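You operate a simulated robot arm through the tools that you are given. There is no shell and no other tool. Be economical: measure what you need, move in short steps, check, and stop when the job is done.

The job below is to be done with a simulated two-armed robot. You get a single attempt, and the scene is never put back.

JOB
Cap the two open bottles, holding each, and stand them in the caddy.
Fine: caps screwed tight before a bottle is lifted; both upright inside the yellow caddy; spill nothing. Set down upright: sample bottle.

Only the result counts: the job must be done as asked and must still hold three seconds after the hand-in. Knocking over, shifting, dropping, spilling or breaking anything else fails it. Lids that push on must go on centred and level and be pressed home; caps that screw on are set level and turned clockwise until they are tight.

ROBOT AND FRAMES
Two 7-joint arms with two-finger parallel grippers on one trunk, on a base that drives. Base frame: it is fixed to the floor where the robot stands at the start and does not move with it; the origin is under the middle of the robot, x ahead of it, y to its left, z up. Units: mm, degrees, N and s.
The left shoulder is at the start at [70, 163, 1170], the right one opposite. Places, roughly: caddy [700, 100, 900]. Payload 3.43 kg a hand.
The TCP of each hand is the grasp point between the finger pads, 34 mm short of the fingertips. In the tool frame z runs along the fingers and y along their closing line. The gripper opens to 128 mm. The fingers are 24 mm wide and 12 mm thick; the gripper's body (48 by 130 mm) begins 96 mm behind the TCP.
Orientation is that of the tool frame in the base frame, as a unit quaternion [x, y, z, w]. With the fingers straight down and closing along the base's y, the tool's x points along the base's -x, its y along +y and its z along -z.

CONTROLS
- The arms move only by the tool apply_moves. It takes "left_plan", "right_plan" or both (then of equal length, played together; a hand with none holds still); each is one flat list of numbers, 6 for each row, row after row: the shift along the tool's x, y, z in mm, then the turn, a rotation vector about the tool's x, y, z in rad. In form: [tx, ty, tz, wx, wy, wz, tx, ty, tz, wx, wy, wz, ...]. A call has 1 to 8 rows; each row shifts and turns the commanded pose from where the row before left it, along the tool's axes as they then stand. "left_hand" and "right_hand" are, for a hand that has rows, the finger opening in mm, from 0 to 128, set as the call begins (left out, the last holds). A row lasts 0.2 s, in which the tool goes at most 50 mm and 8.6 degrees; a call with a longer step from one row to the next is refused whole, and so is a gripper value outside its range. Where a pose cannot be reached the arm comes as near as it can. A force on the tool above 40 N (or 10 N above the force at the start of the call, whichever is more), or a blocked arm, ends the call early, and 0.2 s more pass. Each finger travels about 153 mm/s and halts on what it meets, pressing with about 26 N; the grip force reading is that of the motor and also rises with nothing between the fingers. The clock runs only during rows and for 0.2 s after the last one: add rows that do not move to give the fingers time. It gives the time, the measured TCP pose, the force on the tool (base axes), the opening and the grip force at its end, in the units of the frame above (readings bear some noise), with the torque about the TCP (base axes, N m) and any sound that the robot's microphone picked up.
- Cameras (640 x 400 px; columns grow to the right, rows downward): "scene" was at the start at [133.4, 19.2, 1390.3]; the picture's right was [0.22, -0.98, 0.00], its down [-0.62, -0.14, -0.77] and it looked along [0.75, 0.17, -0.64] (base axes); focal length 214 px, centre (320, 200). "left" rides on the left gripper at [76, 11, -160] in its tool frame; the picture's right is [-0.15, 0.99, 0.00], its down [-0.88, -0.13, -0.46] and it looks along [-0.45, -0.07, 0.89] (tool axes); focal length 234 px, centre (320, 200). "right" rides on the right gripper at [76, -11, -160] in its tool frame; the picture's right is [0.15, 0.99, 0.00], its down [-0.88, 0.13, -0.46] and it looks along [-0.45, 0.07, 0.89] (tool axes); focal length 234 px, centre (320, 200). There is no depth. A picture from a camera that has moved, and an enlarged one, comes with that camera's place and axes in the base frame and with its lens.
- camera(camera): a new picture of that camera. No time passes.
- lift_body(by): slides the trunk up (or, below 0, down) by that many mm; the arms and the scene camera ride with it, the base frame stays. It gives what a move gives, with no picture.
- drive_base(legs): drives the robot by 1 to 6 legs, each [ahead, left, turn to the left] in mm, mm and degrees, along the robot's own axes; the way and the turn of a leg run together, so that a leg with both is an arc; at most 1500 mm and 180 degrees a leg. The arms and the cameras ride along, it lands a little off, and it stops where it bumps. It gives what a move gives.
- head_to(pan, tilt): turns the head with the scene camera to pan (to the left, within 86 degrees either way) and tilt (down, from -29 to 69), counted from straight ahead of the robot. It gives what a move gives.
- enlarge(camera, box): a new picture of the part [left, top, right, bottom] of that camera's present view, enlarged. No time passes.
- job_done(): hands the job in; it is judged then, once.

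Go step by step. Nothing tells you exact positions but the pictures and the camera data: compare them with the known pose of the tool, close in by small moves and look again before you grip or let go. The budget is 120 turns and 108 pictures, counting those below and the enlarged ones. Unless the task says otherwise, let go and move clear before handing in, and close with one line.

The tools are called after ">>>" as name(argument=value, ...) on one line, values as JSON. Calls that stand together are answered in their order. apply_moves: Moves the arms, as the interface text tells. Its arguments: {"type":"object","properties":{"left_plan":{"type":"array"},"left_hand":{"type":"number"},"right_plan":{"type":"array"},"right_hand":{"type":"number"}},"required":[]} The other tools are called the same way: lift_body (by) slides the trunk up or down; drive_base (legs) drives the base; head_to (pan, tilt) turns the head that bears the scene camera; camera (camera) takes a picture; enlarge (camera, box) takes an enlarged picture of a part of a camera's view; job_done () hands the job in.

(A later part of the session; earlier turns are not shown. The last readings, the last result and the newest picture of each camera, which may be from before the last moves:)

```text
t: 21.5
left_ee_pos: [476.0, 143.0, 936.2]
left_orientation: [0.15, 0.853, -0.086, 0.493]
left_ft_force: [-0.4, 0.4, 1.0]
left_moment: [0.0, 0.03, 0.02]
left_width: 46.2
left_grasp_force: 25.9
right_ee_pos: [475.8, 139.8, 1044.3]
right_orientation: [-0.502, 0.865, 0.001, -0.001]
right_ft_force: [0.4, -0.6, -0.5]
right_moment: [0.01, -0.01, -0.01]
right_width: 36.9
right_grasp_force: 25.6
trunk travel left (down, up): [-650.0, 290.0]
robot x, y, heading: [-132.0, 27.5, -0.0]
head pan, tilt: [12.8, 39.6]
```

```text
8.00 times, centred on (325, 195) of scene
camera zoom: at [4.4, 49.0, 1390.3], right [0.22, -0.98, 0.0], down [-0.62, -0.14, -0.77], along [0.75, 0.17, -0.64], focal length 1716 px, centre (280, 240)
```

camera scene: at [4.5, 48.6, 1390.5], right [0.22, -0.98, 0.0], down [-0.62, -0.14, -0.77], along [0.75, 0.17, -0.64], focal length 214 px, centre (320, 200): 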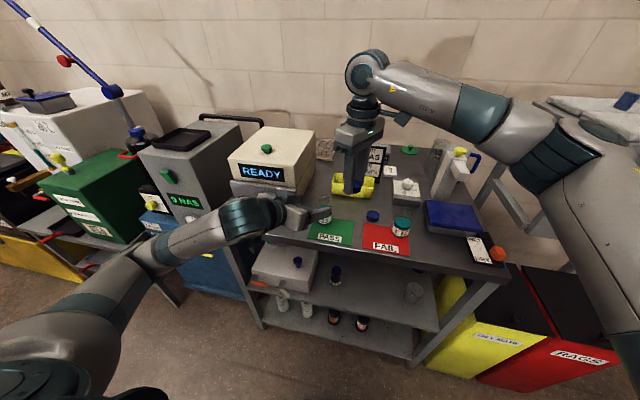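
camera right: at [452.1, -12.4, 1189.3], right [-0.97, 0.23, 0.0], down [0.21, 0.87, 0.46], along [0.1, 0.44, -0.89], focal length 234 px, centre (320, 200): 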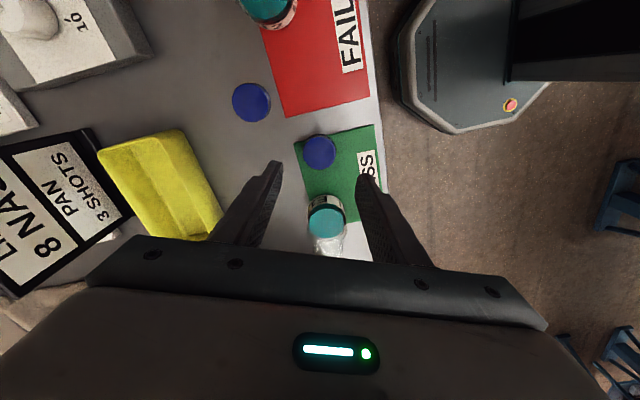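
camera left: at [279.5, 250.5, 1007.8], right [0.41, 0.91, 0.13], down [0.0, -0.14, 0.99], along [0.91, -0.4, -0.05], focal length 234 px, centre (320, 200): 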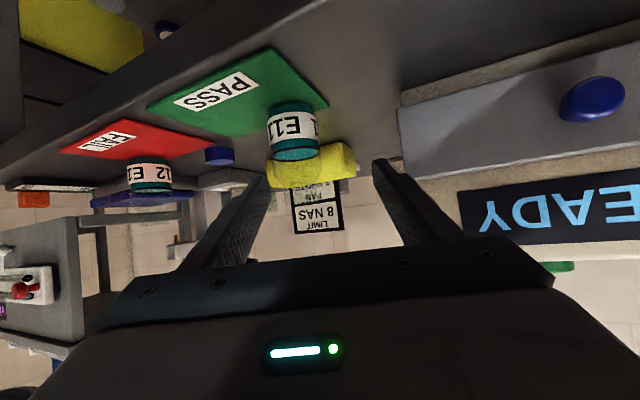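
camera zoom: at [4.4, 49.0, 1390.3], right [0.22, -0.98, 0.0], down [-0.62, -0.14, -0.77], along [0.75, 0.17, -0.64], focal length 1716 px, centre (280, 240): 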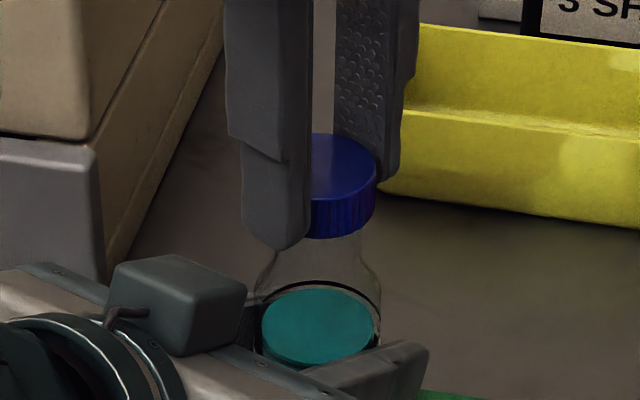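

Slight lateral correction (+1.5 mm in y), then continue lowering until contact.

>>> apply_moves(right_plan=[-1.2, 0.7, 0, 0, 0, 0, 0, 0, 2, 0, 0, 0, 0, 0, 2, 0, 0, 0, 0, 0, 0, 0, 0, 0])

>>> apply_moves(right_plan=[0, 0, 1.5, 0, 0, 0, 0, 0, 1.5, 0, 0, 0, 0, 0, 0, 0, 0, 0])

>>> enlarge(camera="scene", box=[295, 170, 355, 220])

```text
t: 22.5
left_ee_pos: [477.2, 142.9, 936.2]
left_orientation: [0.151, 0.853, -0.087, 0.493]
left_ft_force: [-0.2, 0.6, 0.8]
left_moment: [0.0, 0.0, 0.02]
left_width: 46.0
left_grasp_force: 25.9
right_ee_pos: [474.9, 141.0, 1039.3]
right_orientation: [-0.501, 0.865, 0.001, 0.0]
right_ft_force: [-0.3, 0.3, 0.0]
right_moment: [0.03, 0.02, -0.01]
right_width: 36.9
right_grasp_force: 26.4
trunk travel left (down, up): [-650.0, 290.0]
robot x, y, heading: [-129.6, 27.6, -0.1]
head pan, tilt: [12.8, 39.6]
```

```text
t: 23.3
left_ee_pos: [476.5, 142.3, 936.2]
left_orientation: [0.15, 0.853, -0.086, 0.492]
left_ft_force: [0.0, -0.2, 0.5]
left_moment: [0.03, 0.0, -0.01]
left_width: 45.9
left_grasp_force: 25.5
right_ee_pos: [476.1, 141.5, 1036.8]
right_orientation: [-0.502, 0.865, 0.0, -0.001]
right_ft_force: [-0.9, 0.9, 0.3]
right_moment: [-0.02, -0.01, -0.01]
right_width: 36.5
right_grasp_force: 25.6
trunk travel left (down, up): [-650.0, 290.0]
robot x, y, heading: [-130.5, 28.6, -0.1]
head pan, tilt: [12.8, 39.6]
```

```text
8.00 times, centred on (325, 195) of scene
camera zoom: at [4.4, 49.0, 1390.3], right [0.22, -0.98, 0.0], down [-0.62, -0.14, -0.77], along [0.75, 0.17, -0.64], focal length 1716 px, centre (280, 240)
```

zoom: 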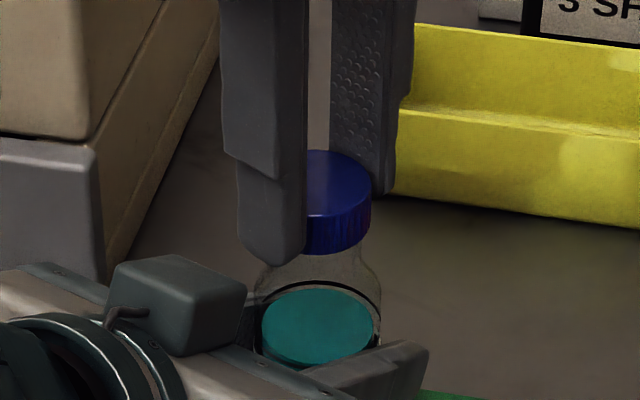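

>>> apply_moves(right_plan=[0, 0, 1.5, 0, 0, 0, 0, 0, 1.5, 0, 0, 0, 0, 0, 0, 0, 0, 0])

>>> apply_moves(right_plan=[0, 0, 1.5, 0, 0, 0, 0, 0, 1.5, 0, 0, 0, 0, 0, 0, 0, 0, 0])

```text
t: 24.1
left_ee_pos: [475.7, 142.2, 936.4]
left_orientation: [0.15, 0.853, -0.086, 0.493]
left_ft_force: [0.2, 0.3, -0.4]
left_moment: [0.01, 0.01, 0.01]
left_width: 45.8
left_grasp_force: 26.0
right_ee_pos: [475.8, 141.4, 1033.4]
right_orientation: [-0.502, 0.865, 0.0, 0.0]
right_ft_force: [-0.3, -0.7, 0.5]
right_moment: [0.03, -0.03, 0.01]
right_width: 37.1
right_grasp_force: 26.1
trunk travel left (down, up): [-650.0, 290.0]
robot x, y, heading: [-125.3, 28.2, -0.2]
head pan, tilt: [12.8, 39.6]
```

```text
t: 24.9
left_ee_pos: [476.0, 141.9, 936.2]
left_orientation: [0.15, 0.853, -0.086, 0.492]
left_ft_force: [-0.9, -0.9, 0.7]
left_moment: [0.03, 0.0, 0.01]
left_width: 45.7
left_grasp_force: 26.3
right_ee_pos: [475.8, 141.7, 1030.5]
right_orientation: [-0.502, 0.865, 0.001, -0.001]
right_ft_force: [1.1, 0.8, 0.5]
right_moment: [0.0, 0.03, 0.0]
right_width: 36.7
right_grasp_force: 26.1
trunk travel left (down, up): [-650.0, 290.0]
robot x, y, heading: [-127.4, 28.9, 0.1]
head pan, tilt: [12.8, 39.6]
```

>>> apply_moves(right_plan=[0, 0, 1.5, 0, 0, 0, 0, 0, 1.5, 0, 0, 0, 0, 0, 0, 0, 0, 0])

>>> apply_moves(right_plan=[0, 0, 1.5, 0, 0, 0, 0, 0, 1.5, 0, 0, 0, 0, 0, 0, 0, 0, 0])

>>> enlarge(camera="scene", box=[295, 170, 355, 220])

```text
t: 25.7
left_ee_pos: [477.5, 142.7, 935.7]
left_orientation: [0.15, 0.853, -0.086, 0.492]
left_ft_force: [7.4, 2.0, -6.4]
left_moment: [0.14, 0.22, 0.16]
left_width: 46.0
left_grasp_force: 26.0
right_ee_pos: [474.6, 140.2, 1029.2]
right_orientation: [-0.5, 0.866, 0.0, 0.0]
right_ft_force: [-2.3, -1.4, 21.5]
right_moment: [-0.3, -0.29, -0.2]
right_width: 36.9
right_grasp_force: 26.2
trunk travel left (down, up): [-650.0, 290.0]
robot x, y, heading: [-126.6, 30.0, -0.0]
head pan, tilt: [12.8, 39.6]
```

```text
t: 26.3
left_ee_pos: [476.0, 143.5, 935.7]
left_orientation: [0.151, 0.853, -0.086, 0.492]
left_ft_force: [1.1, 0.1, 3.5]
left_moment: [-0.05, 0.15, 0.09]
left_width: 46.1
left_grasp_force: 25.7
right_ee_pos: [475.2, 141.9, 1030.5]
right_orientation: [-0.501, 0.866, 0.0, 0.002]
right_ft_force: [-2.7, -2.5, 8.2]
right_moment: [-0.12, -0.07, -0.1]
right_width: 36.8
right_grasp_force: 25.9
trunk travel left (down, up): [-650.0, 290.0]
robot x, y, heading: [-130.4, 29.1, -0.2]
head pan, tilt: [12.8, 39.6]
stopped in row 2 (right hand): the force on the tool passed its limit (the readings are from after the stop); the commanded pose is now the measured one
```

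```text
8.00 times, centred on (325, 195) of scene
camera zoom: at [2.9, 48.6, 1390.4], right [0.22, -0.98, 0.0], down [-0.62, -0.14, -0.77], along [0.75, 0.17, -0.64], focal length 1716 px, centre (280, 240)
```

zoom: 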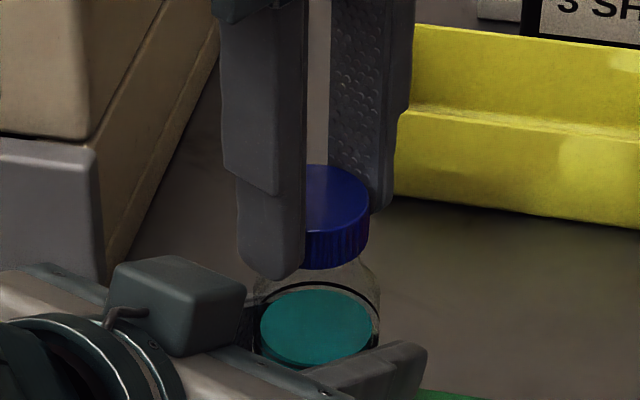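

Contact at TCP z ≈ 1030 with a light down force. I begin turning clockwise with a very small feed.

>>> apply_moves(right_plan=[0, 0, 0.2, 0, 0, 0.14, 0, 0, 0.2, 0, 0, 0.14, 0, 0, 0.2, 0, 0, 0.14, 0, 0, 0.2, 0, 0, 0.14, 0, 0, 0.2, 0, 0, 0.14, 0, 0, 0.2, 0, 0, 0.14, 0, 0, 0.2, 0, 0, 0.14])

>>> apply_moves(right_plan=[0, 0, 0.2, 0, 0, 0.14, 0, 0, 0.2, 0, 0, 0.14, 0, 0, 0.2, 0, 0, 0.14, 0, 0, 0.2, 0, 0, 0.14, 0, 0, 0.2, 0, 0, 0.14, 0, 0, 0.2, 0, 0, 0.14, 0, 0, 0.2, 0, 0, 0.14])

>>> enlarge(camera="scene", box=[295, 170, 355, 220])

```text
t: 27.9
left_ee_pos: [475.5, 141.9, 935.1]
left_orientation: [0.151, 0.854, -0.087, 0.491]
left_ft_force: [0.7, -10.4, 1.2]
left_moment: [0.51, -0.07, -0.13]
left_width: 45.7
left_grasp_force: 25.9
right_ee_pos: [474.3, 143.2, 1027.9]
right_orientation: [-0.034, 0.999, 0.002, 0.001]
right_ft_force: [1.5, 12.6, 22.9]
right_moment: [0.29, -0.41, 0.21]
right_width: 36.7
right_grasp_force: 26.5
trunk travel left (down, up): [-650.0, 290.0]
robot x, y, heading: [-126.9, 28.9, -0.1]
head pan, tilt: [12.8, 39.6]
```

```text
t: 29.5
left_ee_pos: [474.5, 140.3, 935.7]
left_orientation: [0.151, 0.853, -0.087, 0.491]
left_ft_force: [-19.0, -20.2, 1.2]
left_moment: [0.64, -0.57, -0.44]
left_width: 47.0
left_grasp_force: 25.8
right_ee_pos: [474.8, 141.3, 1025.6]
right_orientation: [0.441, 0.898, 0.001, 0.001]
right_ft_force: [16.9, 16.6, 17.5]
right_moment: [0.33, -0.8, 0.39]
right_width: 37.2
right_grasp_force: 25.4
trunk travel left (down, up): [-650.0, 290.0]
robot x, y, heading: [-127.3, 30.0, 0.0]
head pan, tilt: [12.8, 39.6]
```

```text
8.00 times, centred on (325, 195) of scene
camera zoom: at [2.1, 48.0, 1390.6], right [0.22, -0.98, 0.0], down [-0.62, -0.14, -0.77], along [0.75, 0.17, -0.64], focal length 1716 px, centre (280, 240)
```

zoom: 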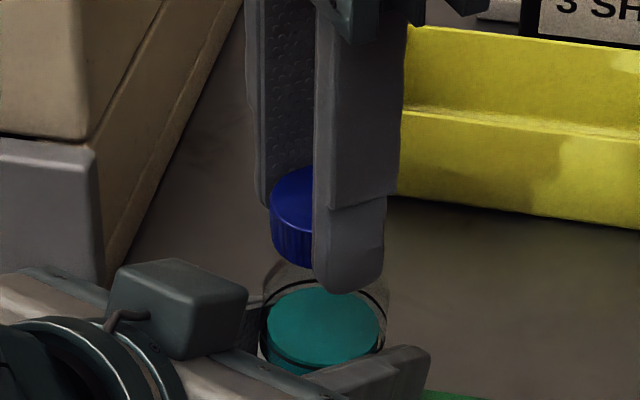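

The cap turned to about +52° and fed 4–5 mm, but side forces grew since it is gripped slightly off-axis. I release, look, and re-centre.

>>> apply_moves(right_plan=[0, 0, 0, 0, 0, 0, 0, 0, 0, 0, 0, 0], right_hand=60)

>>> enlarge(camera="right", box=[200, 80, 440, 250])

>>> enlarge(camera="scene", box=[295, 170, 355, 220])

```text
t: 30.1
left_ee_pos: [478.2, 144.8, 935.9]
left_orientation: [0.149, 0.854, -0.085, 0.492]
left_ft_force: [-1.8, 2.5, 6.7]
left_moment: [-0.07, -0.06, 0.06]
left_width: 45.7
left_grasp_force: 25.4
right_ee_pos: [474.6, 141.8, 1024.9]
right_orientation: [0.439, 0.899, 0.001, 0.0]
right_ft_force: [-0.2, -0.1, 0.6]
right_moment: [0.01, 0.05, 0.0]
right_width: 60.1
right_grasp_force: 0.1
trunk travel left (down, up): [-650.0, 290.0]
robot x, y, heading: [-127.0, 32.8, -0.1]
head pan, tilt: [12.8, 39.6]
```

```text
2.35 times, centred on (320, 165) of right
camera zoom: at [419.5, 193.9, 1184.2], right [0.69, 0.72, 0.0], down [0.64, -0.62, 0.46], along [0.33, -0.31, -0.89], focal length 551 px, centre (320, 282)
```

zoom: 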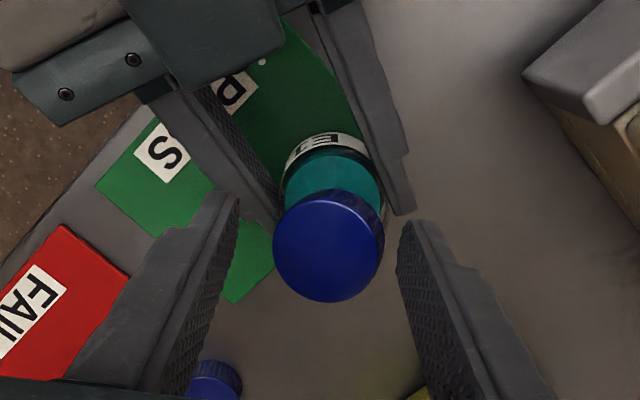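

```text
8.00 times, centred on (325, 195) of scene
camera zoom: at [4.0, 49.0, 1390.4], right [0.22, -0.98, 0.0], down [-0.62, -0.14, -0.77], along [0.75, 0.17, -0.64], focal length 1716 px, centre (280, 240)
```

zoom: 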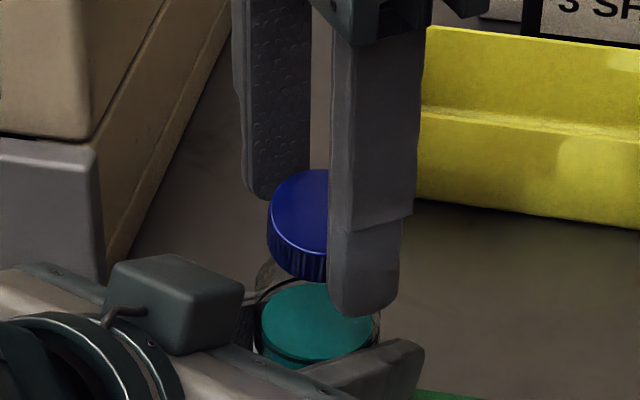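

Cap centre is about +3.5 mm (tool y), -2 mm (tool x) from the TCP. I re-centre, grip and continue.

>>> apply_moves(right_plan=[-2, 3.5, 0, 0, 0, 0, 0, 0, 0, 0, 0, 0])

>>> apply_moves(right_plan=[0, 0, 0, 0, 0, 0, 0, 0, 0, 0, 0, 0, 0, 0, 0, 0, 0, 0], right_hand=20)

>>> enlarge(camera="right", box=[200, 80, 440, 250])

```text
t: 30.7
left_ee_pos: [476.8, 142.7, 935.4]
left_orientation: [0.15, 0.853, -0.086, 0.492]
left_ft_force: [1.9, 1.9, 8.3]
left_moment: [-0.1, -0.1, 0.07]
left_width: 45.9
left_grasp_force: 26.1
right_ee_pos: [479.2, 141.0, 1025.5]
right_orientation: [0.439, 0.898, 0.001, 0.001]
right_ft_force: [0.4, 0.4, -0.3]
right_moment: [-0.01, -0.01, 0.0]
right_width: 60.0
right_grasp_force: 0.0
trunk travel left (down, up): [-650.0, 290.0]
robot x, y, heading: [-129.8, 29.0, 0.0]
head pan, tilt: [12.8, 39.6]
```

```text
t: 31.5
left_ee_pos: [476.4, 143.3, 934.6]
left_orientation: [0.15, 0.854, -0.086, 0.492]
left_ft_force: [2.5, 2.8, 7.9]
left_moment: [-0.13, -0.08, 0.07]
left_width: 45.6
left_grasp_force: 26.2
right_ee_pos: [478.9, 143.1, 1025.7]
right_orientation: [0.439, 0.898, 0.002, 0.001]
right_ft_force: [-1.1, -1.2, -0.7]
right_moment: [-0.01, 0.02, 0.01]
right_width: 37.4
right_grasp_force: 26.3
trunk travel left (down, up): [-650.0, 290.0]
robot x, y, heading: [-126.9, 29.8, -0.2]
head pan, tilt: [12.8, 39.6]
```

```text
2.35 times, centred on (320, 165) of right
camera zoom: at [423.2, 194.7, 1185.0], right [0.69, 0.72, 0.0], down [0.64, -0.62, 0.46], along [0.33, -0.31, -0.89], focal length 551 px, centre (320, 282)
```

zoom: 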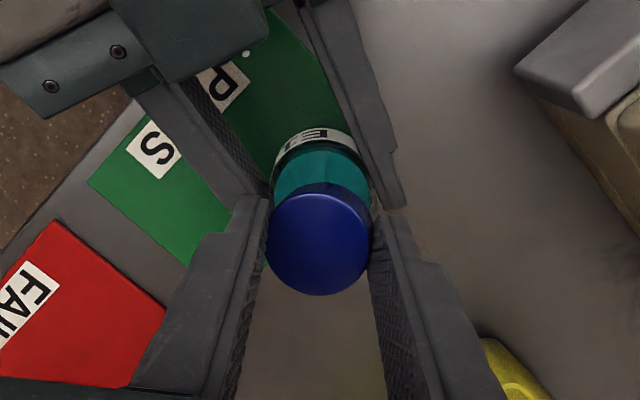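

>>> apply_moves(right_plan=[0, 0, 0.15, 0, 0, 0.14, 0, 0, 0.15, 0, 0, 0.14, 0, 0, 0.15, 0, 0, 0.14, 0, 0, 0.15, 0, 0, 0.14, 0, 0, 0.15, 0, 0, 0.14, 0, 0, 0.15, 0, 0, 0.14, 0, 0, 0.15, 0, 0, 0.14])

>>> apply_moves(right_plan=[0, 0, 0.15, 0, 0, 0.14, 0, 0, 0.15, 0, 0, 0.14, 0, 0, 0.15, 0, 0, 0.14, 0, 0, 0.15, 0, 0, 0.14, 0, 0, 0.15, 0, 0, 0.14, 0, 0, 0.15, 0, 0, 0.14, 0, 0, 0.15, 0, 0, 0.14])

>>> enlarge(camera="scene", box=[285, 150, 385, 220])

```text
t: 33.1
left_ee_pos: [476.1, 141.6, 934.9]
left_orientation: [0.15, 0.854, -0.086, 0.491]
left_ft_force: [-7.0, -2.5, 7.7]
left_moment: [0.07, -0.57, -0.03]
left_width: 45.6
left_grasp_force: 26.2
right_ee_pos: [478.9, 142.7, 1025.5]
right_orientation: [0.811, 0.585, 0.002, -0.001]
right_ft_force: [8.6, 3.9, 1.7]
right_moment: [0.14, -0.28, 0.09]
right_width: 37.4
right_grasp_force: 26.3
trunk travel left (down, up): [-650.0, 290.0]
robot x, y, heading: [-125.4, 29.2, 0.1]
head pan, tilt: [12.8, 39.6]
```

```text
t: 34.7
left_ee_pos: [476.4, 142.1, 935.4]
left_orientation: [0.151, 0.854, -0.086, 0.491]
left_ft_force: [-19.8, -5.0, 4.2]
left_moment: [-0.05, -0.52, -0.14]
left_width: 45.9
left_grasp_force: 25.8
right_ee_pos: [478.6, 143.2, 1024.5]
right_orientation: [0.991, 0.134, 0.002, -0.002]
right_ft_force: [15.9, 3.3, 4.1]
right_moment: [0.09, -0.63, 0.1]
right_width: 37.2
right_grasp_force: 25.8
trunk travel left (down, up): [-650.0, 290.0]
robot x, y, heading: [-129.3, 32.7, 0.0]
head pan, tilt: [12.8, 39.6]
```

```text
5.71 times, centred on (335, 185) of scene
camera zoom: at [3.1, 48.4, 1390.5], right [0.22, -0.98, 0.0], down [-0.62, -0.14, -0.77], along [0.75, 0.17, -0.64], focal length 1226 px, centre (234, 286)
```

zoom: 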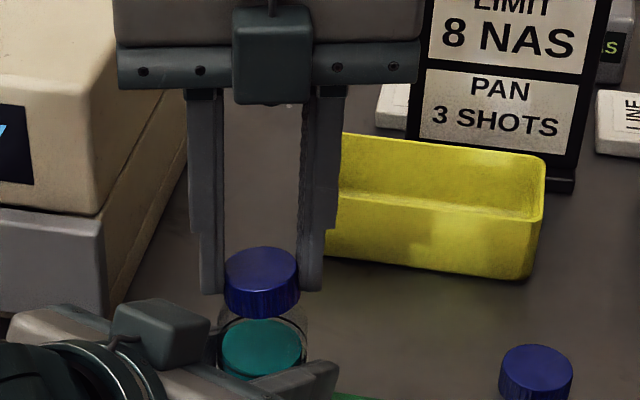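

>>> enlarge(camera="scene", box=[310, 180, 350, 212])

>>> enlarge(camera="right", box=[200, 80, 440, 250])

>>> enlarge(camera="left", box=[240, 160, 400, 270])

```text
12.50 times, centred on (330, 196) of scene
camera zoom: at [3.1, 48.4, 1390.5], right [0.22, -0.98, 0.0], down [-0.62, -0.14, -0.77], along [0.75, 0.17, -0.64], focal length 2681 px, centre (195, 250)
```

zoom: 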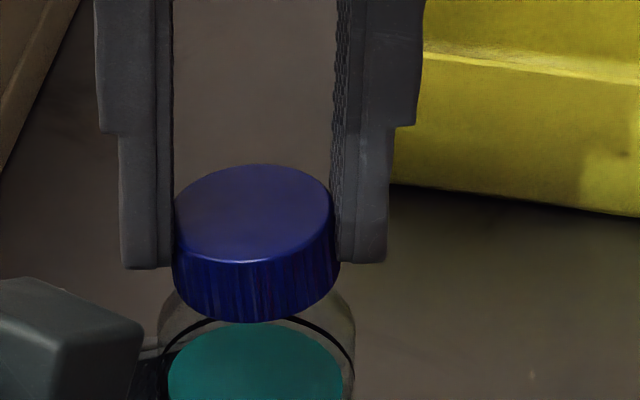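

```text
2.35 times, centred on (320, 165) of right
camera zoom: at [548.1, 172.0, 1184.5], right [0.4, -0.91, 0.0], down [-0.82, -0.36, 0.45], along [-0.41, -0.18, -0.89], focal length 551 px, centre (320, 282)
```

zoom: 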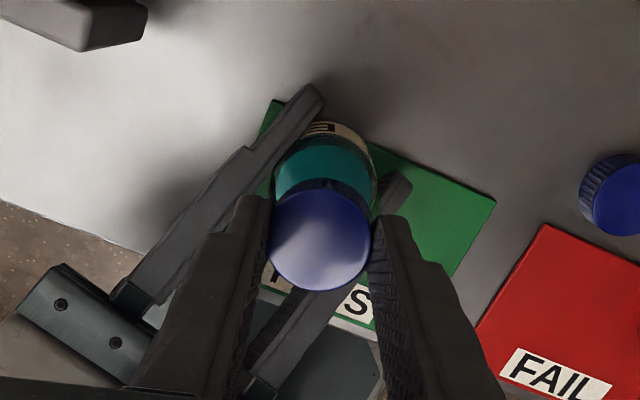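

```text
3.64 times, centred on (320, 215) of left
camera zoom: at [314.3, 213.4, 950.0], right [0.41, 0.91, 0.13], down [0.0, -0.14, 0.99], along [0.91, -0.4, -0.06], focal length 852 px, centre (320, 146)
```

zoom: 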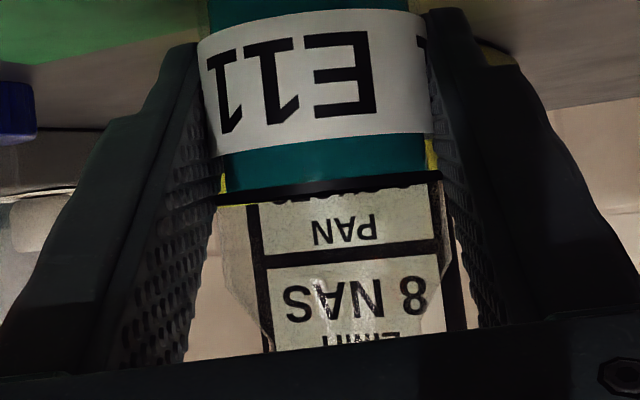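

Cap is level and centred. Keep turning.

>>> apply_moves(right_plan=[0, 0, 0.1, 0, 0, 0.14, 0, 0, 0.1, 0, 0, 0.14, 0, 0, 0.1, 0, 0, 0.14, 0, 0, 0.1, 0, 0, 0.14, 0, 0, 0.1, 0, 0, 0.14, 0, 0, 0.1, 0, 0, 0.14])

```text
t: 36.1
left_ee_pos: [477.3, 143.0, 934.7]
left_orientation: [0.149, 0.854, -0.086, 0.491]
left_ft_force: [-13.7, 0.6, 3.2]
left_moment: [-0.14, -0.44, -0.05]
left_width: 45.6
left_grasp_force: 26.3
right_ee_pos: [479.0, 142.7, 1023.7]
right_orientation: [0.959, -0.282, 0.0, -0.001]
right_ft_force: [12.0, -0.6, 1.3]
right_moment: [-0.05, -0.51, 0.05]
right_width: 36.8
right_grasp_force: 25.7
trunk travel left (down, up): [-650.0, 290.0]
robot x, y, heading: [-130.2, 24.8, 0.2]
head pan, tilt: [12.8, 39.6]
```

Downward motion follows rotation without force, so the thread is engaged. I relieve the side load and continue.

>>> apply_moves(right_plan=[1.2, -0.8, 0.1, 0, 0, 0.14, 0, 0, 0.1, 0, 0, 0.14, 0, 0, 0.1, 0, 0, 0.14, 0, 0, 0.1, 0, 0, 0.14, 0, 0, 0.1, 0, 0, 0.14, 0, 0, 0.1, 0, 0, 0.14])

```text
t: 37.5
left_ee_pos: [476.6, 142.8, 935.8]
left_orientation: [0.15, 0.854, -0.086, 0.491]
left_ft_force: [0.7, 1.6, 3.3]
left_moment: [-0.08, 0.13, 0.01]
left_width: 45.5
left_grasp_force: 25.9
right_ee_pos: [480.3, 144.1, 1022.9]
right_orientation: [0.761, -0.648, 0.001, -0.001]
right_ft_force: [0.3, -2.1, 2.4]
right_moment: [-0.1, -0.03, 0.04]
right_width: 36.8
right_grasp_force: 26.1
trunk travel left (down, up): [-650.0, 290.0]
robot x, y, heading: [-126.4, 30.5, -0.0]
head pan, tilt: [12.8, 39.6]
```

>>> apply_moves(right_plan=[0, 0, 0.1, 0, 0, 0.14, 0, 0, 0.1, 0, 0, 0.14, 0, 0, 0.1, 0, 0, 0.14, 0, 0, 0.1, 0, 0, 0.14, 0, 0, 0.1, 0, 0, 0.14, 0, 0, 0.1, 0, 0, 0.14, 0, 0, 0.1, 0, 0, 0.14])

```text
t: 39.1
left_ee_pos: [477.8, 142.0, 935.9]
left_orientation: [0.149, 0.854, -0.085, 0.491]
left_ft_force: [8.9, 2.1, -2.4]
left_moment: [0.06, 0.62, 0.01]
left_width: 45.6
left_grasp_force: 25.2
right_ee_pos: [480.9, 142.8, 1023.0]
right_orientation: [-0.434, 0.901, 0.003, 0.0]
right_ft_force: [-9.5, -2.0, 6.4]
right_moment: [-0.3, 0.26, -0.01]
right_width: 36.7
right_grasp_force: 26.2
right hand out of reach, approached as far as the arm can: row 7
trunk travel left (down, up): [-650.0, 290.0]
robot x, y, heading: [-131.3, 26.8, -0.2]
head pan, tilt: [12.8, 39.6]
```

Wrist limit reached; the cap isn't tight yet. I open, rewind the wrist and re-grip.

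>>> apply_moves(right_plan=[0, 0, 0, 0, 0, 0, 0, 0, 0, 0, 0, -0.14, 0, 0, 0, 0, 0, -0.148, 0, 0, 0, 0, 0, -0.148, 0, 0, 0, 0, 0, -0.148, 0, 0, 0, 0, 0, -0.148, 0, 0, 0, 0, 0, -0.148, 0, 0, 0, 0, 0, -0.148], right_hand=56)

>>> apply_moves(right_plan=[0, 0, 0, 0, 0, -0.148, 0, 0, 0, 0, 0, -0.148, 0, 0, 0, 0, 0, -0.148, 0, 0, 0, 0, 0, -0.148, 0, 0, 0, 0, 0, -0.148, 0, 0, 0, 0, 0, -0.148, 0, 0, 0, 0, 0, -0.148, 0, 0, 0, 0, 0, -0.148])

>>> apply_moves(right_plan=[0, 0, 0, 0, 0, -0.148, 0, 0, 0, 0, 0, -0.148, 0, 0, 0, 0, 0, -0.148, 0, 0, 0, 0, 0, -0.148, 0, 0, 0, 0, 0, -0.148, 0, 0, 0, 0, 0, -0.148, 0, 0, 0, 0, 0, -0.148, 0, 0, 0, 0, 0, -0.148])

>>> enlarge(camera="right", box=[200, 80, 440, 250])

>>> enlarge(camera="scene", box=[310, 180, 350, 212])

```text
t: 40.9
left_ee_pos: [477.4, 143.0, 934.6]
left_orientation: [0.15, 0.854, -0.086, 0.492]
left_ft_force: [0.0, -0.9, 1.1]
left_moment: [0.0, 0.01, 0.03]
left_width: 45.5
left_grasp_force: 26.2
right_ee_pos: [481.5, 143.0, 1020.6]
right_orientation: [0.822, -0.569, -0.003, -0.002]
right_ft_force: [-1.5, -0.2, 0.4]
right_moment: [0.04, 0.0, -0.04]
right_width: 56.2
right_grasp_force: 0.1
trunk travel left (down, up): [-650.0, 290.0]
robot x, y, heading: [-127.0, 27.5, 0.0]
head pan, tilt: [12.8, 39.6]
```

```text
t: 42.7
left_ee_pos: [478.1, 142.1, 934.3]
left_orientation: [0.149, 0.854, -0.086, 0.491]
left_ft_force: [-0.4, -1.1, -0.1]
left_moment: [-0.04, 0.02, -0.01]
left_width: 45.8
left_grasp_force: 26.0
right_ee_pos: [481.4, 142.1, 1023.2]
right_orientation: [1.0, -0.013, 0.0, -0.003]
right_ft_force: [0.1, 0.2, -0.2]
right_moment: [-0.01, -0.03, -0.04]
right_width: 56.0
right_grasp_force: 0.0
trunk travel left (down, up): [-650.0, 290.0]
robot x, y, heading: [-131.9, 29.2, 0.3]
head pan, tilt: [12.8, 39.6]
```

```text
t: 44.5
left_ee_pos: [476.8, 142.8, 934.4]
left_orientation: [0.15, 0.854, -0.086, 0.491]
left_ft_force: [0.2, 0.3, 1.9]
left_moment: [-0.02, 0.04, 0.01]
left_width: 45.4
left_grasp_force: 26.2
right_ee_pos: [482.2, 142.7, 1021.6]
right_orientation: [0.837, 0.547, 0.001, -0.003]
right_ft_force: [0.7, 0.3, -0.3]
right_moment: [0.0, -0.02, -0.01]
right_width: 56.2
right_grasp_force: 0.1
trunk travel left (down, up): [-650.0, 290.0]
robot x, y, heading: [-127.0, 29.2, -0.2]
head pan, tilt: [12.8, 39.6]
```

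```text
2.35 times, centred on (320, 165) of right
camera zoom: at [501.6, 214.9, 1181.7], right [0.96, -0.26, 0.0], down [-0.23, -0.86, 0.45], along [-0.12, -0.43, -0.89], focal length 551 px, centre (320, 282)
```

zoom: 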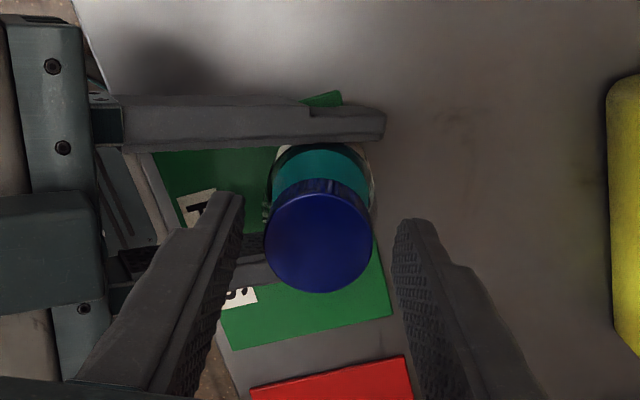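

```text
12.50 times, centred on (330, 196) of scene
camera zoom: at [4.5, 48.9, 1390.3], right [0.22, -0.98, 0.0], down [-0.62, -0.14, -0.77], along [0.75, 0.17, -0.64], focal length 2681 px, centre (195, 250)
```

zoom: 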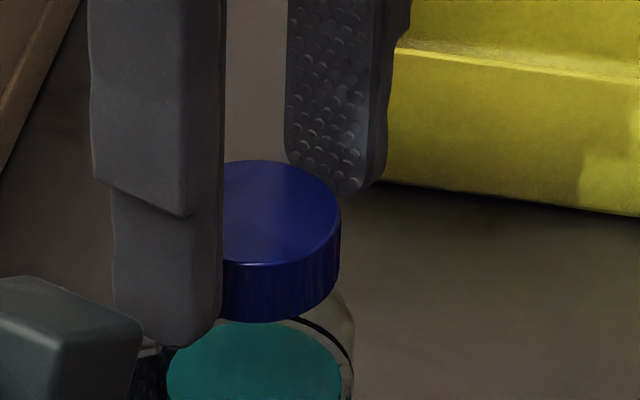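

The cap is centred and appears to have settled about 9 mm when I released it. I grip it slightly lower and turn with a mild downward push, watching torque.

>>> apply_moves(right_plan=[0, 0, 2.5, 0, 0, 0, 0, 0, 0, 0, 0, 0])

>>> apply_moves(right_plan=[0, 0, 0, 0, 0, 0, 0, 0, 0, 0, 0, 0, 0, 0, 0, 0, 0, 0, 0, 0, 1, 0, 0, 0], right_hand=20)

>>> apply_moves(right_plan=[0, 0, 0.1, 0, 0, 0.14, 0, 0, 0.1, 0, 0, 0.14, 0, 0, 0.1, 0, 0, 0.14, 0, 0, 0.1, 0, 0, 0.14])

>>> enlarge(camera="scene", box=[310, 180, 350, 212])

```text
t: 45.1
left_ee_pos: [477.3, 143.6, 934.5]
left_orientation: [0.15, 0.854, -0.086, 0.491]
left_ft_force: [0.1, -0.4, 0.5]
left_moment: [-0.02, 0.01, -0.01]
left_width: 45.6
left_grasp_force: 26.9
right_ee_pos: [480.1, 142.2, 1017.7]
right_orientation: [0.837, 0.547, 0.001, -0.003]
right_ft_force: [0.7, 0.6, 0.2]
right_moment: [0.0, 0.0, -0.01]
right_width: 56.1
right_grasp_force: 0.0
trunk travel left (down, up): [-650.0, 290.0]
robot x, y, heading: [-130.1, 32.7, -0.1]
head pan, tilt: [12.8, 39.6]
```

```text
t: 46.1
left_ee_pos: [476.9, 143.0, 935.2]
left_orientation: [0.15, 0.854, -0.085, 0.49]
left_ft_force: [5.1, -1.1, -0.5]
left_moment: [0.01, 0.29, 0.04]
left_width: 45.4
left_grasp_force: 26.1
right_ee_pos: [481.1, 142.7, 1018.8]
right_orientation: [0.837, 0.547, 0.001, -0.003]
right_ft_force: [-4.7, -0.3, 3.6]
right_moment: [-0.03, 0.12, -0.01]
right_width: 37.0
right_grasp_force: 26.1
trunk travel left (down, up): [-650.0, 290.0]
robot x, y, heading: [-127.0, 34.1, 0.3]
head pan, tilt: [12.8, 39.6]
```

```text
t: 47.1
left_ee_pos: [477.0, 142.7, 935.7]
left_orientation: [0.149, 0.854, -0.086, 0.491]
left_ft_force: [2.8, 0.4, -1.7]
left_moment: [-0.01, 0.2, -0.01]
left_width: 45.3
left_grasp_force: 26.3
right_ee_pos: [481.1, 142.1, 1019.0]
right_orientation: [0.956, 0.293, 0.001, -0.003]
right_ft_force: [-0.5, 0.4, 5.7]
right_moment: [0.07, -0.11, 0.02]
right_width: 36.6
right_grasp_force: 26.2
trunk travel left (down, up): [-650.0, 290.0]
robot x, y, heading: [-129.9, 28.3, -0.1]
head pan, tilt: [12.8, 39.6]
```

```text
12.50 times, centred on (330, 196) of scene
camera zoom: at [4.4, 48.9, 1390.4], right [0.22, -0.98, 0.0], down [-0.62, -0.14, -0.77], along [0.75, 0.17, -0.64], focal length 2681 px, centre (195, 250)
```

zoom: 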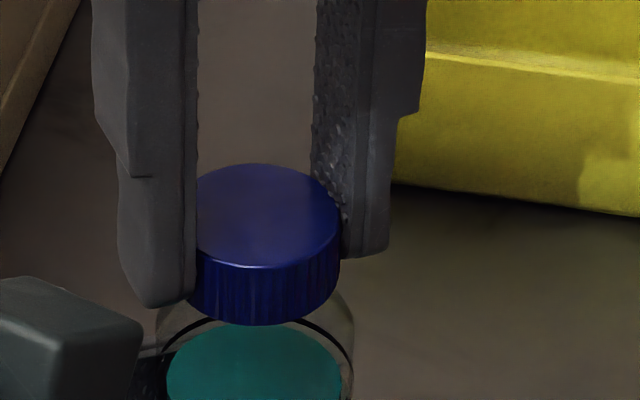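

>>> apply_moves(right_plan=[0, 0, 0.2, 0, 0, 0.145, 0, 0, 0.1, 0, 0, 0.145, 0, 0, 0.1, 0, 0, 0.145, 0, 0, 0.1, 0, 0, 0.145, 0, 0, 0.1, 0, 0, 0.145, 0, 0, 0.1, 0, 0, 0.145, 0, 0, 0.1, 0, 0, 0.145, 0, 0, 0.1, 0, 0, 0.145])

>>> apply_moves(right_plan=[0, 0, 0.1, 0, 0, 0.145, 0, 0, 0.1, 0, 0, 0.145, 0, 0, 0.1, 0, 0, 0.145, 0, 0, 0.1, 0, 0, 0.145, 0, 0, 0.1, 0, 0, 0.145, 0, 0, 0.1, 0, 0, 0.145, 0, 0, 0.1, 0, 0, 0.145, 0, 0, 0.1, 0, 0, 0.145])

>>> enlarge(camera="scene", box=[310, 180, 350, 212])

```text
t: 48.9
left_ee_pos: [477.5, 143.3, 936.5]
left_orientation: [0.149, 0.854, -0.085, 0.491]
left_ft_force: [-8.0, 6.5, -1.8]
left_moment: [-0.38, -0.31, 0.05]
left_width: 45.5
left_grasp_force: 25.5
right_ee_pos: [481.6, 141.5, 1017.7]
right_orientation: [0.96, -0.281, -0.001, -0.003]
right_ft_force: [7.5, -7.5, 2.9]
right_moment: [-0.25, -0.3, 0.01]
right_width: 36.9
right_grasp_force: 25.9
trunk travel left (down, up): [-650.0, 290.0]
robot x, y, heading: [-133.9, 28.0, -0.1]
head pan, tilt: [12.8, 39.6]
```

```text
t: 50.7
left_ee_pos: [478.2, 143.1, 934.4]
left_orientation: [0.149, 0.854, -0.086, 0.492]
left_ft_force: [-2.1, 18.2, -3.0]
left_moment: [-0.79, 0.18, 0.08]
left_width: 45.4
left_grasp_force: 26.1
right_ee_pos: [480.6, 142.4, 1017.2]
right_orientation: [-0.649, 0.76, 0.003, 0.001]
right_ft_force: [1.8, -17.9, 6.4]
right_moment: [-0.53, -0.18, 0.03]
right_width: 36.7
right_grasp_force: 26.0
trunk travel left (down, up): [-650.0, 290.0]
robot x, y, heading: [-127.8, 29.3, -0.1]
head pan, tilt: [12.8, 39.6]
```

```text
12.50 times, centred on (330, 196) of scene
camera zoom: at [4.2, 49.1, 1390.3], right [0.22, -0.98, 0.0], down [-0.62, -0.14, -0.77], along [0.75, 0.17, -0.64], focal length 2681 px, centre (195, 250)
```

zoom: 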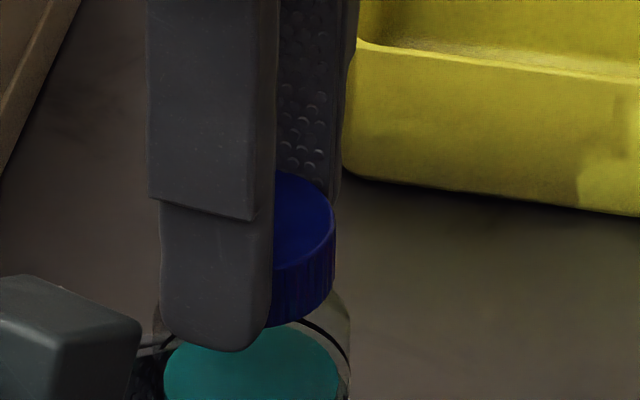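

The cap is now going down with rotation (≈1.8 mm per 130°). I'll open and rewind nearly a full turn.

>>> apply_moves(right_plan=[0, 0, 0, 0, 0, 0, 0, 0, 0, 0, 0, -0.14, 0, 0, 0, 0, 0, -0.148, 0, 0, 0, 0, 0, -0.148, 0, 0, 0, 0, 0, -0.148, 0, 0, 0, 0, 0, -0.148, 0, 0, 0, 0, 0, -0.148, 0, 0, 0, 0, 0, -0.148], right_hand=56)

>>> apply_moves(right_plan=[0, 0, 0, 0, 0, -0.148, 0, 0, 0, 0, 0, -0.148, 0, 0, 0, 0, 0, -0.148, 0, 0, 0, 0, 0, -0.148, 0, 0, 0, 0, 0, -0.148, 0, 0, 0, 0, 0, -0.148, 0, 0, 0, 0, 0, -0.148, 0, 0, 0, 0, 0, -0.148])

>>> apply_moves(right_plan=[0, 0, 0, 0, 0, -0.148, 0, 0, 0, 0, 0, -0.148, 0, 0, 0, 0, 0, -0.148, 0, 0, 0, 0, 0, -0.148, 0, 0, 0, 0, 0, -0.148, 0, 0, 0, 0, 0, -0.148, 0, 0, 0, 0, 0, -0.148, 0, 0, 0, 0, 0, -0.148])

>>> apply_moves(right_plan=[0, 0, 0, 0, 0, -0.148, 0, 0, 0, 0, 0, -0.148, 0, 0, 0, 0, 0, -0.148, 0, 0, 0, 0, 0, -0.148, 0, 0, 0, 0, 0, -0.148, 0, 0, 0, 0, 0, -0.148, 0, 0, 0, 0, 0, -0.148, 0, 0, 0, 0, 0, -0.148])

>>> apply_moves(right_plan=[0, 0, 0, 0, 0, -0.148, 0, 0, 0, 0, 0, -0.148, 0, 0, 0, 0, 0, -0.148, 0, 0, 0, 0, 0, -0.148, 0, 0, 0, 0, 0, -0.148, 0, 0, 0, 0, 0, -0.148])

>>> enlarge(camera="right", box=[200, 80, 440, 250])

>>> enlarge(camera="scene", box=[310, 180, 350, 212])

```text
t: 52.5
left_ee_pos: [477.0, 143.6, 935.6]
left_orientation: [0.149, 0.854, -0.085, 0.491]
left_ft_force: [0.8, -0.4, 0.7]
left_moment: [0.0, -0.02, 0.02]
left_width: 45.5
left_grasp_force: 26.2
right_ee_pos: [480.6, 141.9, 1015.3]
right_orientation: [0.94, -0.34, -0.002, -0.003]
right_ft_force: [-0.2, -0.2, 0.4]
right_moment: [0.0, 0.0, -0.04]
right_width: 56.2
right_grasp_force: 0.1
trunk travel left (down, up): [-650.0, 290.0]
robot x, y, heading: [-128.6, 30.8, 0.0]
head pan, tilt: [12.8, 39.6]
```

```text
t: 54.3
left_ee_pos: [477.4, 142.5, 934.8]
left_orientation: [0.15, 0.854, -0.086, 0.49]
left_ft_force: [0.5, 0.0, 0.7]
left_moment: [0.02, -0.01, -0.01]
left_width: 45.6
left_grasp_force: 26.5
right_ee_pos: [480.7, 141.7, 1016.2]
right_orientation: [0.97, 0.242, 0.0, -0.002]
right_ft_force: [0.2, 0.3, 0.8]
right_moment: [-0.01, 0.02, -0.03]
right_width: 56.0
right_grasp_force: 0.1
trunk travel left (down, up): [-650.0, 290.0]
robot x, y, heading: [-130.2, 31.5, -0.0]
head pan, tilt: [12.8, 39.6]
```

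```text
t: 56.1
left_ee_pos: [478.9, 142.3, 934.8]
left_orientation: [0.15, 0.854, -0.086, 0.491]
left_ft_force: [0.3, -0.5, -0.1]
left_moment: [-0.01, 0.03, 0.0]
left_width: 45.5
left_grasp_force: 26.3
right_ee_pos: [481.4, 142.5, 1015.5]
right_orientation: [0.669, 0.743, 0.001, -0.002]
right_ft_force: [0.0, 0.2, 0.4]
right_moment: [-0.01, 0.01, 0.02]
right_width: 56.0
right_grasp_force: 0.0
trunk travel left (down, up): [-650.0, 290.0]
robot x, y, heading: [-127.7, 30.4, -0.2]
head pan, tilt: [12.8, 39.6]
```

```text
t: 57.9
left_ee_pos: [476.4, 143.6, 934.2]
left_orientation: [0.15, 0.854, -0.086, 0.491]
left_ft_force: [0.4, 0.1, 0.0]
left_moment: [-0.02, 0.01, -0.02]
left_width: 45.4
left_grasp_force: 25.9
right_ee_pos: [481.6, 142.3, 1016.8]
right_orientation: [0.142, 0.99, 0.003, -0.002]
right_ft_force: [-0.1, 0.8, 0.0]
right_moment: [-0.04, 0.0, 0.01]
right_width: 55.9
right_grasp_force: 0.1
trunk travel left (down, up): [-650.0, 290.0]
robot x, y, heading: [-132.0, 28.6, -0.1]
head pan, tilt: [12.8, 39.6]
```

```text
t: 59.3
left_ee_pos: [477.2, 144.5, 934.4]
left_orientation: [0.15, 0.854, -0.087, 0.491]
left_ft_force: [0.7, -1.0, 0.1]
left_moment: [0.02, 0.01, 0.0]
left_width: 45.4
left_grasp_force: 26.2
right_ee_pos: [481.1, 143.6, 1015.7]
right_orientation: [-0.298, 0.955, 0.002, 0.0]
right_ft_force: [0.2, 0.2, 0.7]
right_moment: [-0.01, -0.01, 0.0]
right_width: 56.2
right_grasp_force: 0.1
trunk travel left (down, up): [-650.0, 290.0]
robot x, y, heading: [-129.0, 32.7, 0.0]
head pan, tilt: [12.8, 39.6]
```

```text
2.35 times, centred on (320, 165) of right
camera zoom: at [425.3, 88.9, 1175.3], right [-0.68, 0.73, 0.01], down [0.65, 0.6, 0.46], along [0.33, 0.32, -0.89], focal length 551 px, centre (320, 282)
```

zoom: 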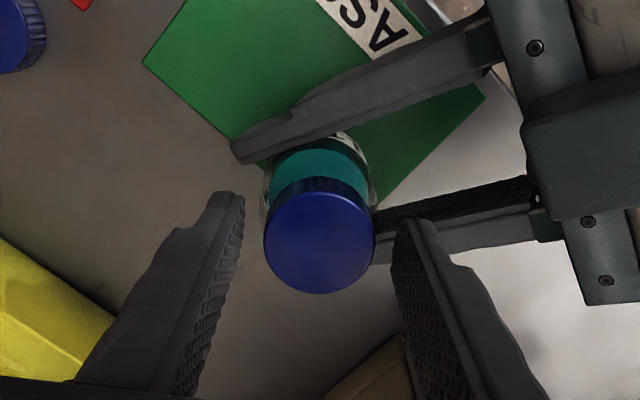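

```text
12.50 times, centred on (330, 196) of scene
camera zoom: at [4.6, 48.9, 1390.3], right [0.22, -0.98, 0.0], down [-0.62, -0.14, -0.77], along [0.75, 0.17, -0.64], focal length 2681 px, centre (195, 250)
```

zoom: 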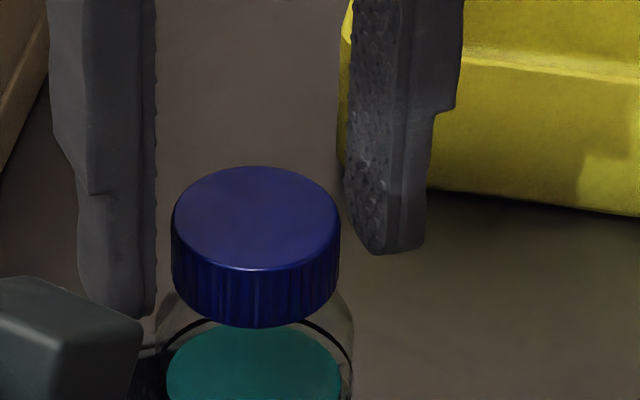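

Cap is 1.8 mm lower, level. Grip and turn on.

>>> apply_moves(right_plan=[0, 0, 0, 0, 0, 0, 0, 0, 0, 0, 0, 0, 0, 0, 0, 0, 0, 0, 0, 0, 0.5, 0, 0, 0], right_hand=20)

>>> apply_moves(right_plan=[0, 0, 0.1, 0, 0, 0.145, 0, 0, 0.1, 0, 0, 0.145, 0, 0, 0.1, 0, 0, 0.145, 0, 0, 0.1, 0, 0, 0.145, 0, 0, 0.1, 0, 0, 0.145, 0, 0, 0.1, 0, 0, 0.145, 0, 0, 0.1, 0, 0, 0.145, 0, 0, 0.1, 0, 0, 0.145])

>>> apply_moves(right_plan=[0, 0, 0.1, 0, 0, 0.145, 0, 0, 0.1, 0, 0, 0.145, 0, 0, 0.1, 0, 0, 0.145, 0, 0, 0.1, 0, 0, 0.145, 0, 0, 0.1, 0, 0, 0.145, 0, 0, 0.1, 0, 0, 0.145, 0, 0, 0.1, 0, 0, 0.145, 0, 0, 0.1, 0, 0, 0.145])

```text
t: 60.3
left_ee_pos: [476.1, 143.7, 936.0]
left_orientation: [0.149, 0.854, -0.085, 0.491]
left_ft_force: [-1.4, 2.1, 0.0]
left_moment: [-0.09, -0.03, 0.0]
left_width: 45.3
left_grasp_force: 25.6
right_ee_pos: [481.2, 141.7, 1016.0]
right_orientation: [-0.295, 0.955, 0.003, 0.0]
right_ft_force: [1.5, -3.1, -0.5]
right_moment: [-0.07, -0.01, 0.0]
right_width: 37.3
right_grasp_force: 26.5
trunk travel left (down, up): [-650.0, 290.0]
robot x, y, heading: [-127.1, 29.4, 0.3]
head pan, tilt: [12.8, 39.6]
```

```text
t: 62.1
left_ee_pos: [478.5, 144.1, 934.6]
left_orientation: [0.149, 0.854, -0.085, 0.491]
left_ft_force: [-2.9, 8.9, 0.0]
left_moment: [-0.43, 0.17, 0.01]
left_width: 45.6
left_grasp_force: 25.6
right_ee_pos: [481.1, 141.8, 1015.6]
right_orientation: [0.278, 0.961, 0.002, -0.002]
right_ft_force: [2.4, -9.8, 1.9]
right_moment: [-0.29, -0.31, 0.03]
right_width: 37.0
right_grasp_force: 26.4
trunk travel left (down, up): [-650.0, 290.0]
robot x, y, heading: [-131.1, 32.4, 0.0]
head pan, tilt: [12.8, 39.6]
```

```text
t: 63.9
left_ee_pos: [476.3, 143.2, 934.6]
left_orientation: [0.15, 0.854, -0.086, 0.491]
left_ft_force: [11.2, 3.2, -1.3]
left_moment: [-0.22, 0.63, -0.53]
left_width: 45.9
left_grasp_force: 25.8
right_ee_pos: [480.4, 143.4, 1013.6]
right_orientation: [0.758, 0.652, 0.001, -0.003]
right_ft_force: [-11.3, -3.3, 0.5]
right_moment: [-0.03, 0.2, 0.55]
right_width: 36.9
right_grasp_force: 25.6
trunk travel left (down, up): [-650.0, 290.0]
robot x, y, heading: [-129.1, 30.8, 0.0]
head pan, tilt: [12.8, 39.6]
```

Torque jumped to 0.55 N·m: the cap is seating. A few more degrees to make it tight.

>>> apply_moves(right_plan=[0, 0, 0.05, 0, 0, 0.12, 0, 0, 0, 0, 0, 0.12])

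>>> apply_moves(right_plan=[0, 0, 0, 0, 0, 0.12, 0, 0, 0, 0, 0, 0.12, 0, 0, 0, 0, 0, 0.12])

>>> enlarge(camera="scene", box=[310, 180, 350, 212])

>>> enlarge(camera="left", box=[200, 80, 440, 250])

```text
t: 64.5
left_ee_pos: [476.7, 142.1, 934.8]
left_orientation: [0.151, 0.854, -0.087, 0.491]
left_ft_force: [11.2, 1.4, -0.4]
left_moment: [-0.15, 0.67, -0.53]
left_width: 45.9
left_grasp_force: 26.4
right_ee_pos: [481.3, 142.9, 1014.2]
right_orientation: [0.83, 0.557, 0.001, -0.004]
right_ft_force: [-11.1, -0.8, -0.5]
right_moment: [0.01, 0.2, 0.57]
right_width: 37.4
right_grasp_force: 25.5
trunk travel left (down, up): [-650.0, 290.0]
robot x, y, heading: [-129.7, 27.0, -0.0]
head pan, tilt: [12.8, 39.6]
```

```text
t: 65.3
left_ee_pos: [476.6, 142.6, 934.8]
left_orientation: [0.151, 0.854, -0.087, 0.49]
left_ft_force: [2.2, -1.8, 0.5]
left_moment: [0.02, 0.26, -0.59]
left_width: 45.8
left_grasp_force: 25.8
right_ee_pos: [482.6, 142.3, 1014.3]
right_orientation: [0.917, 0.398, 0.001, -0.003]
right_ft_force: [-3.0, 1.2, 0.1]
right_moment: [0.06, -0.06, 0.6]
right_width: 37.5
right_grasp_force: 26.2
trunk travel left (down, up): [-650.0, 290.0]
robot x, y, heading: [-129.8, 31.1, 0.1]
head pan, tilt: [12.8, 39.6]
```

```text
12.50 times, centred on (330, 196) of scene
camera zoom: at [4.6, 48.9, 1390.3], right [0.22, -0.98, 0.0], down [-0.62, -0.14, -0.77], along [0.75, 0.17, -0.64], focal length 2681 px, centre (195, 250)
```

zoom: 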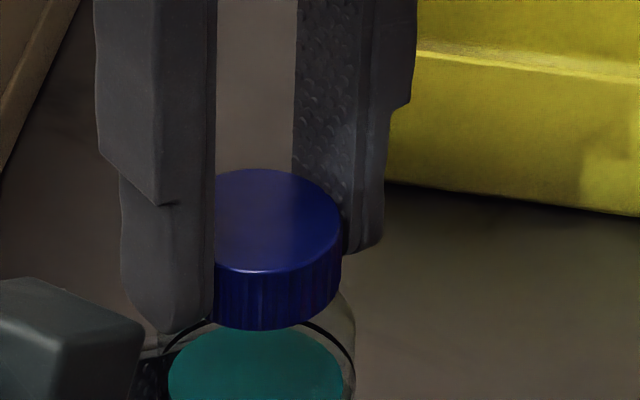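

```text
2.35 times, centred on (320, 165) of left
camera zoom: at [315.1, 213.7, 949.5], right [0.41, 0.9, 0.13], down [0.0, -0.14, 0.99], along [0.91, -0.4, -0.06], focal length 551 px, centre (320, 282)
```

zoom: 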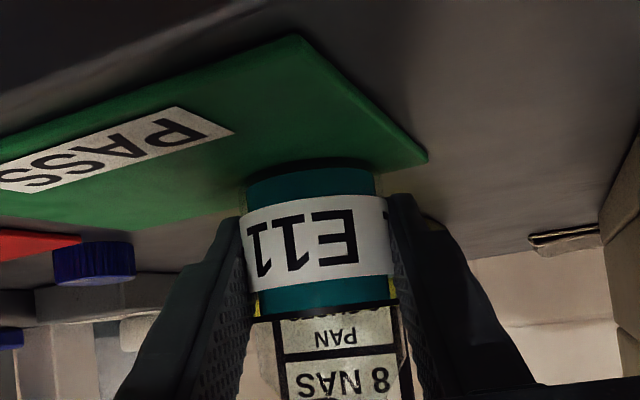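

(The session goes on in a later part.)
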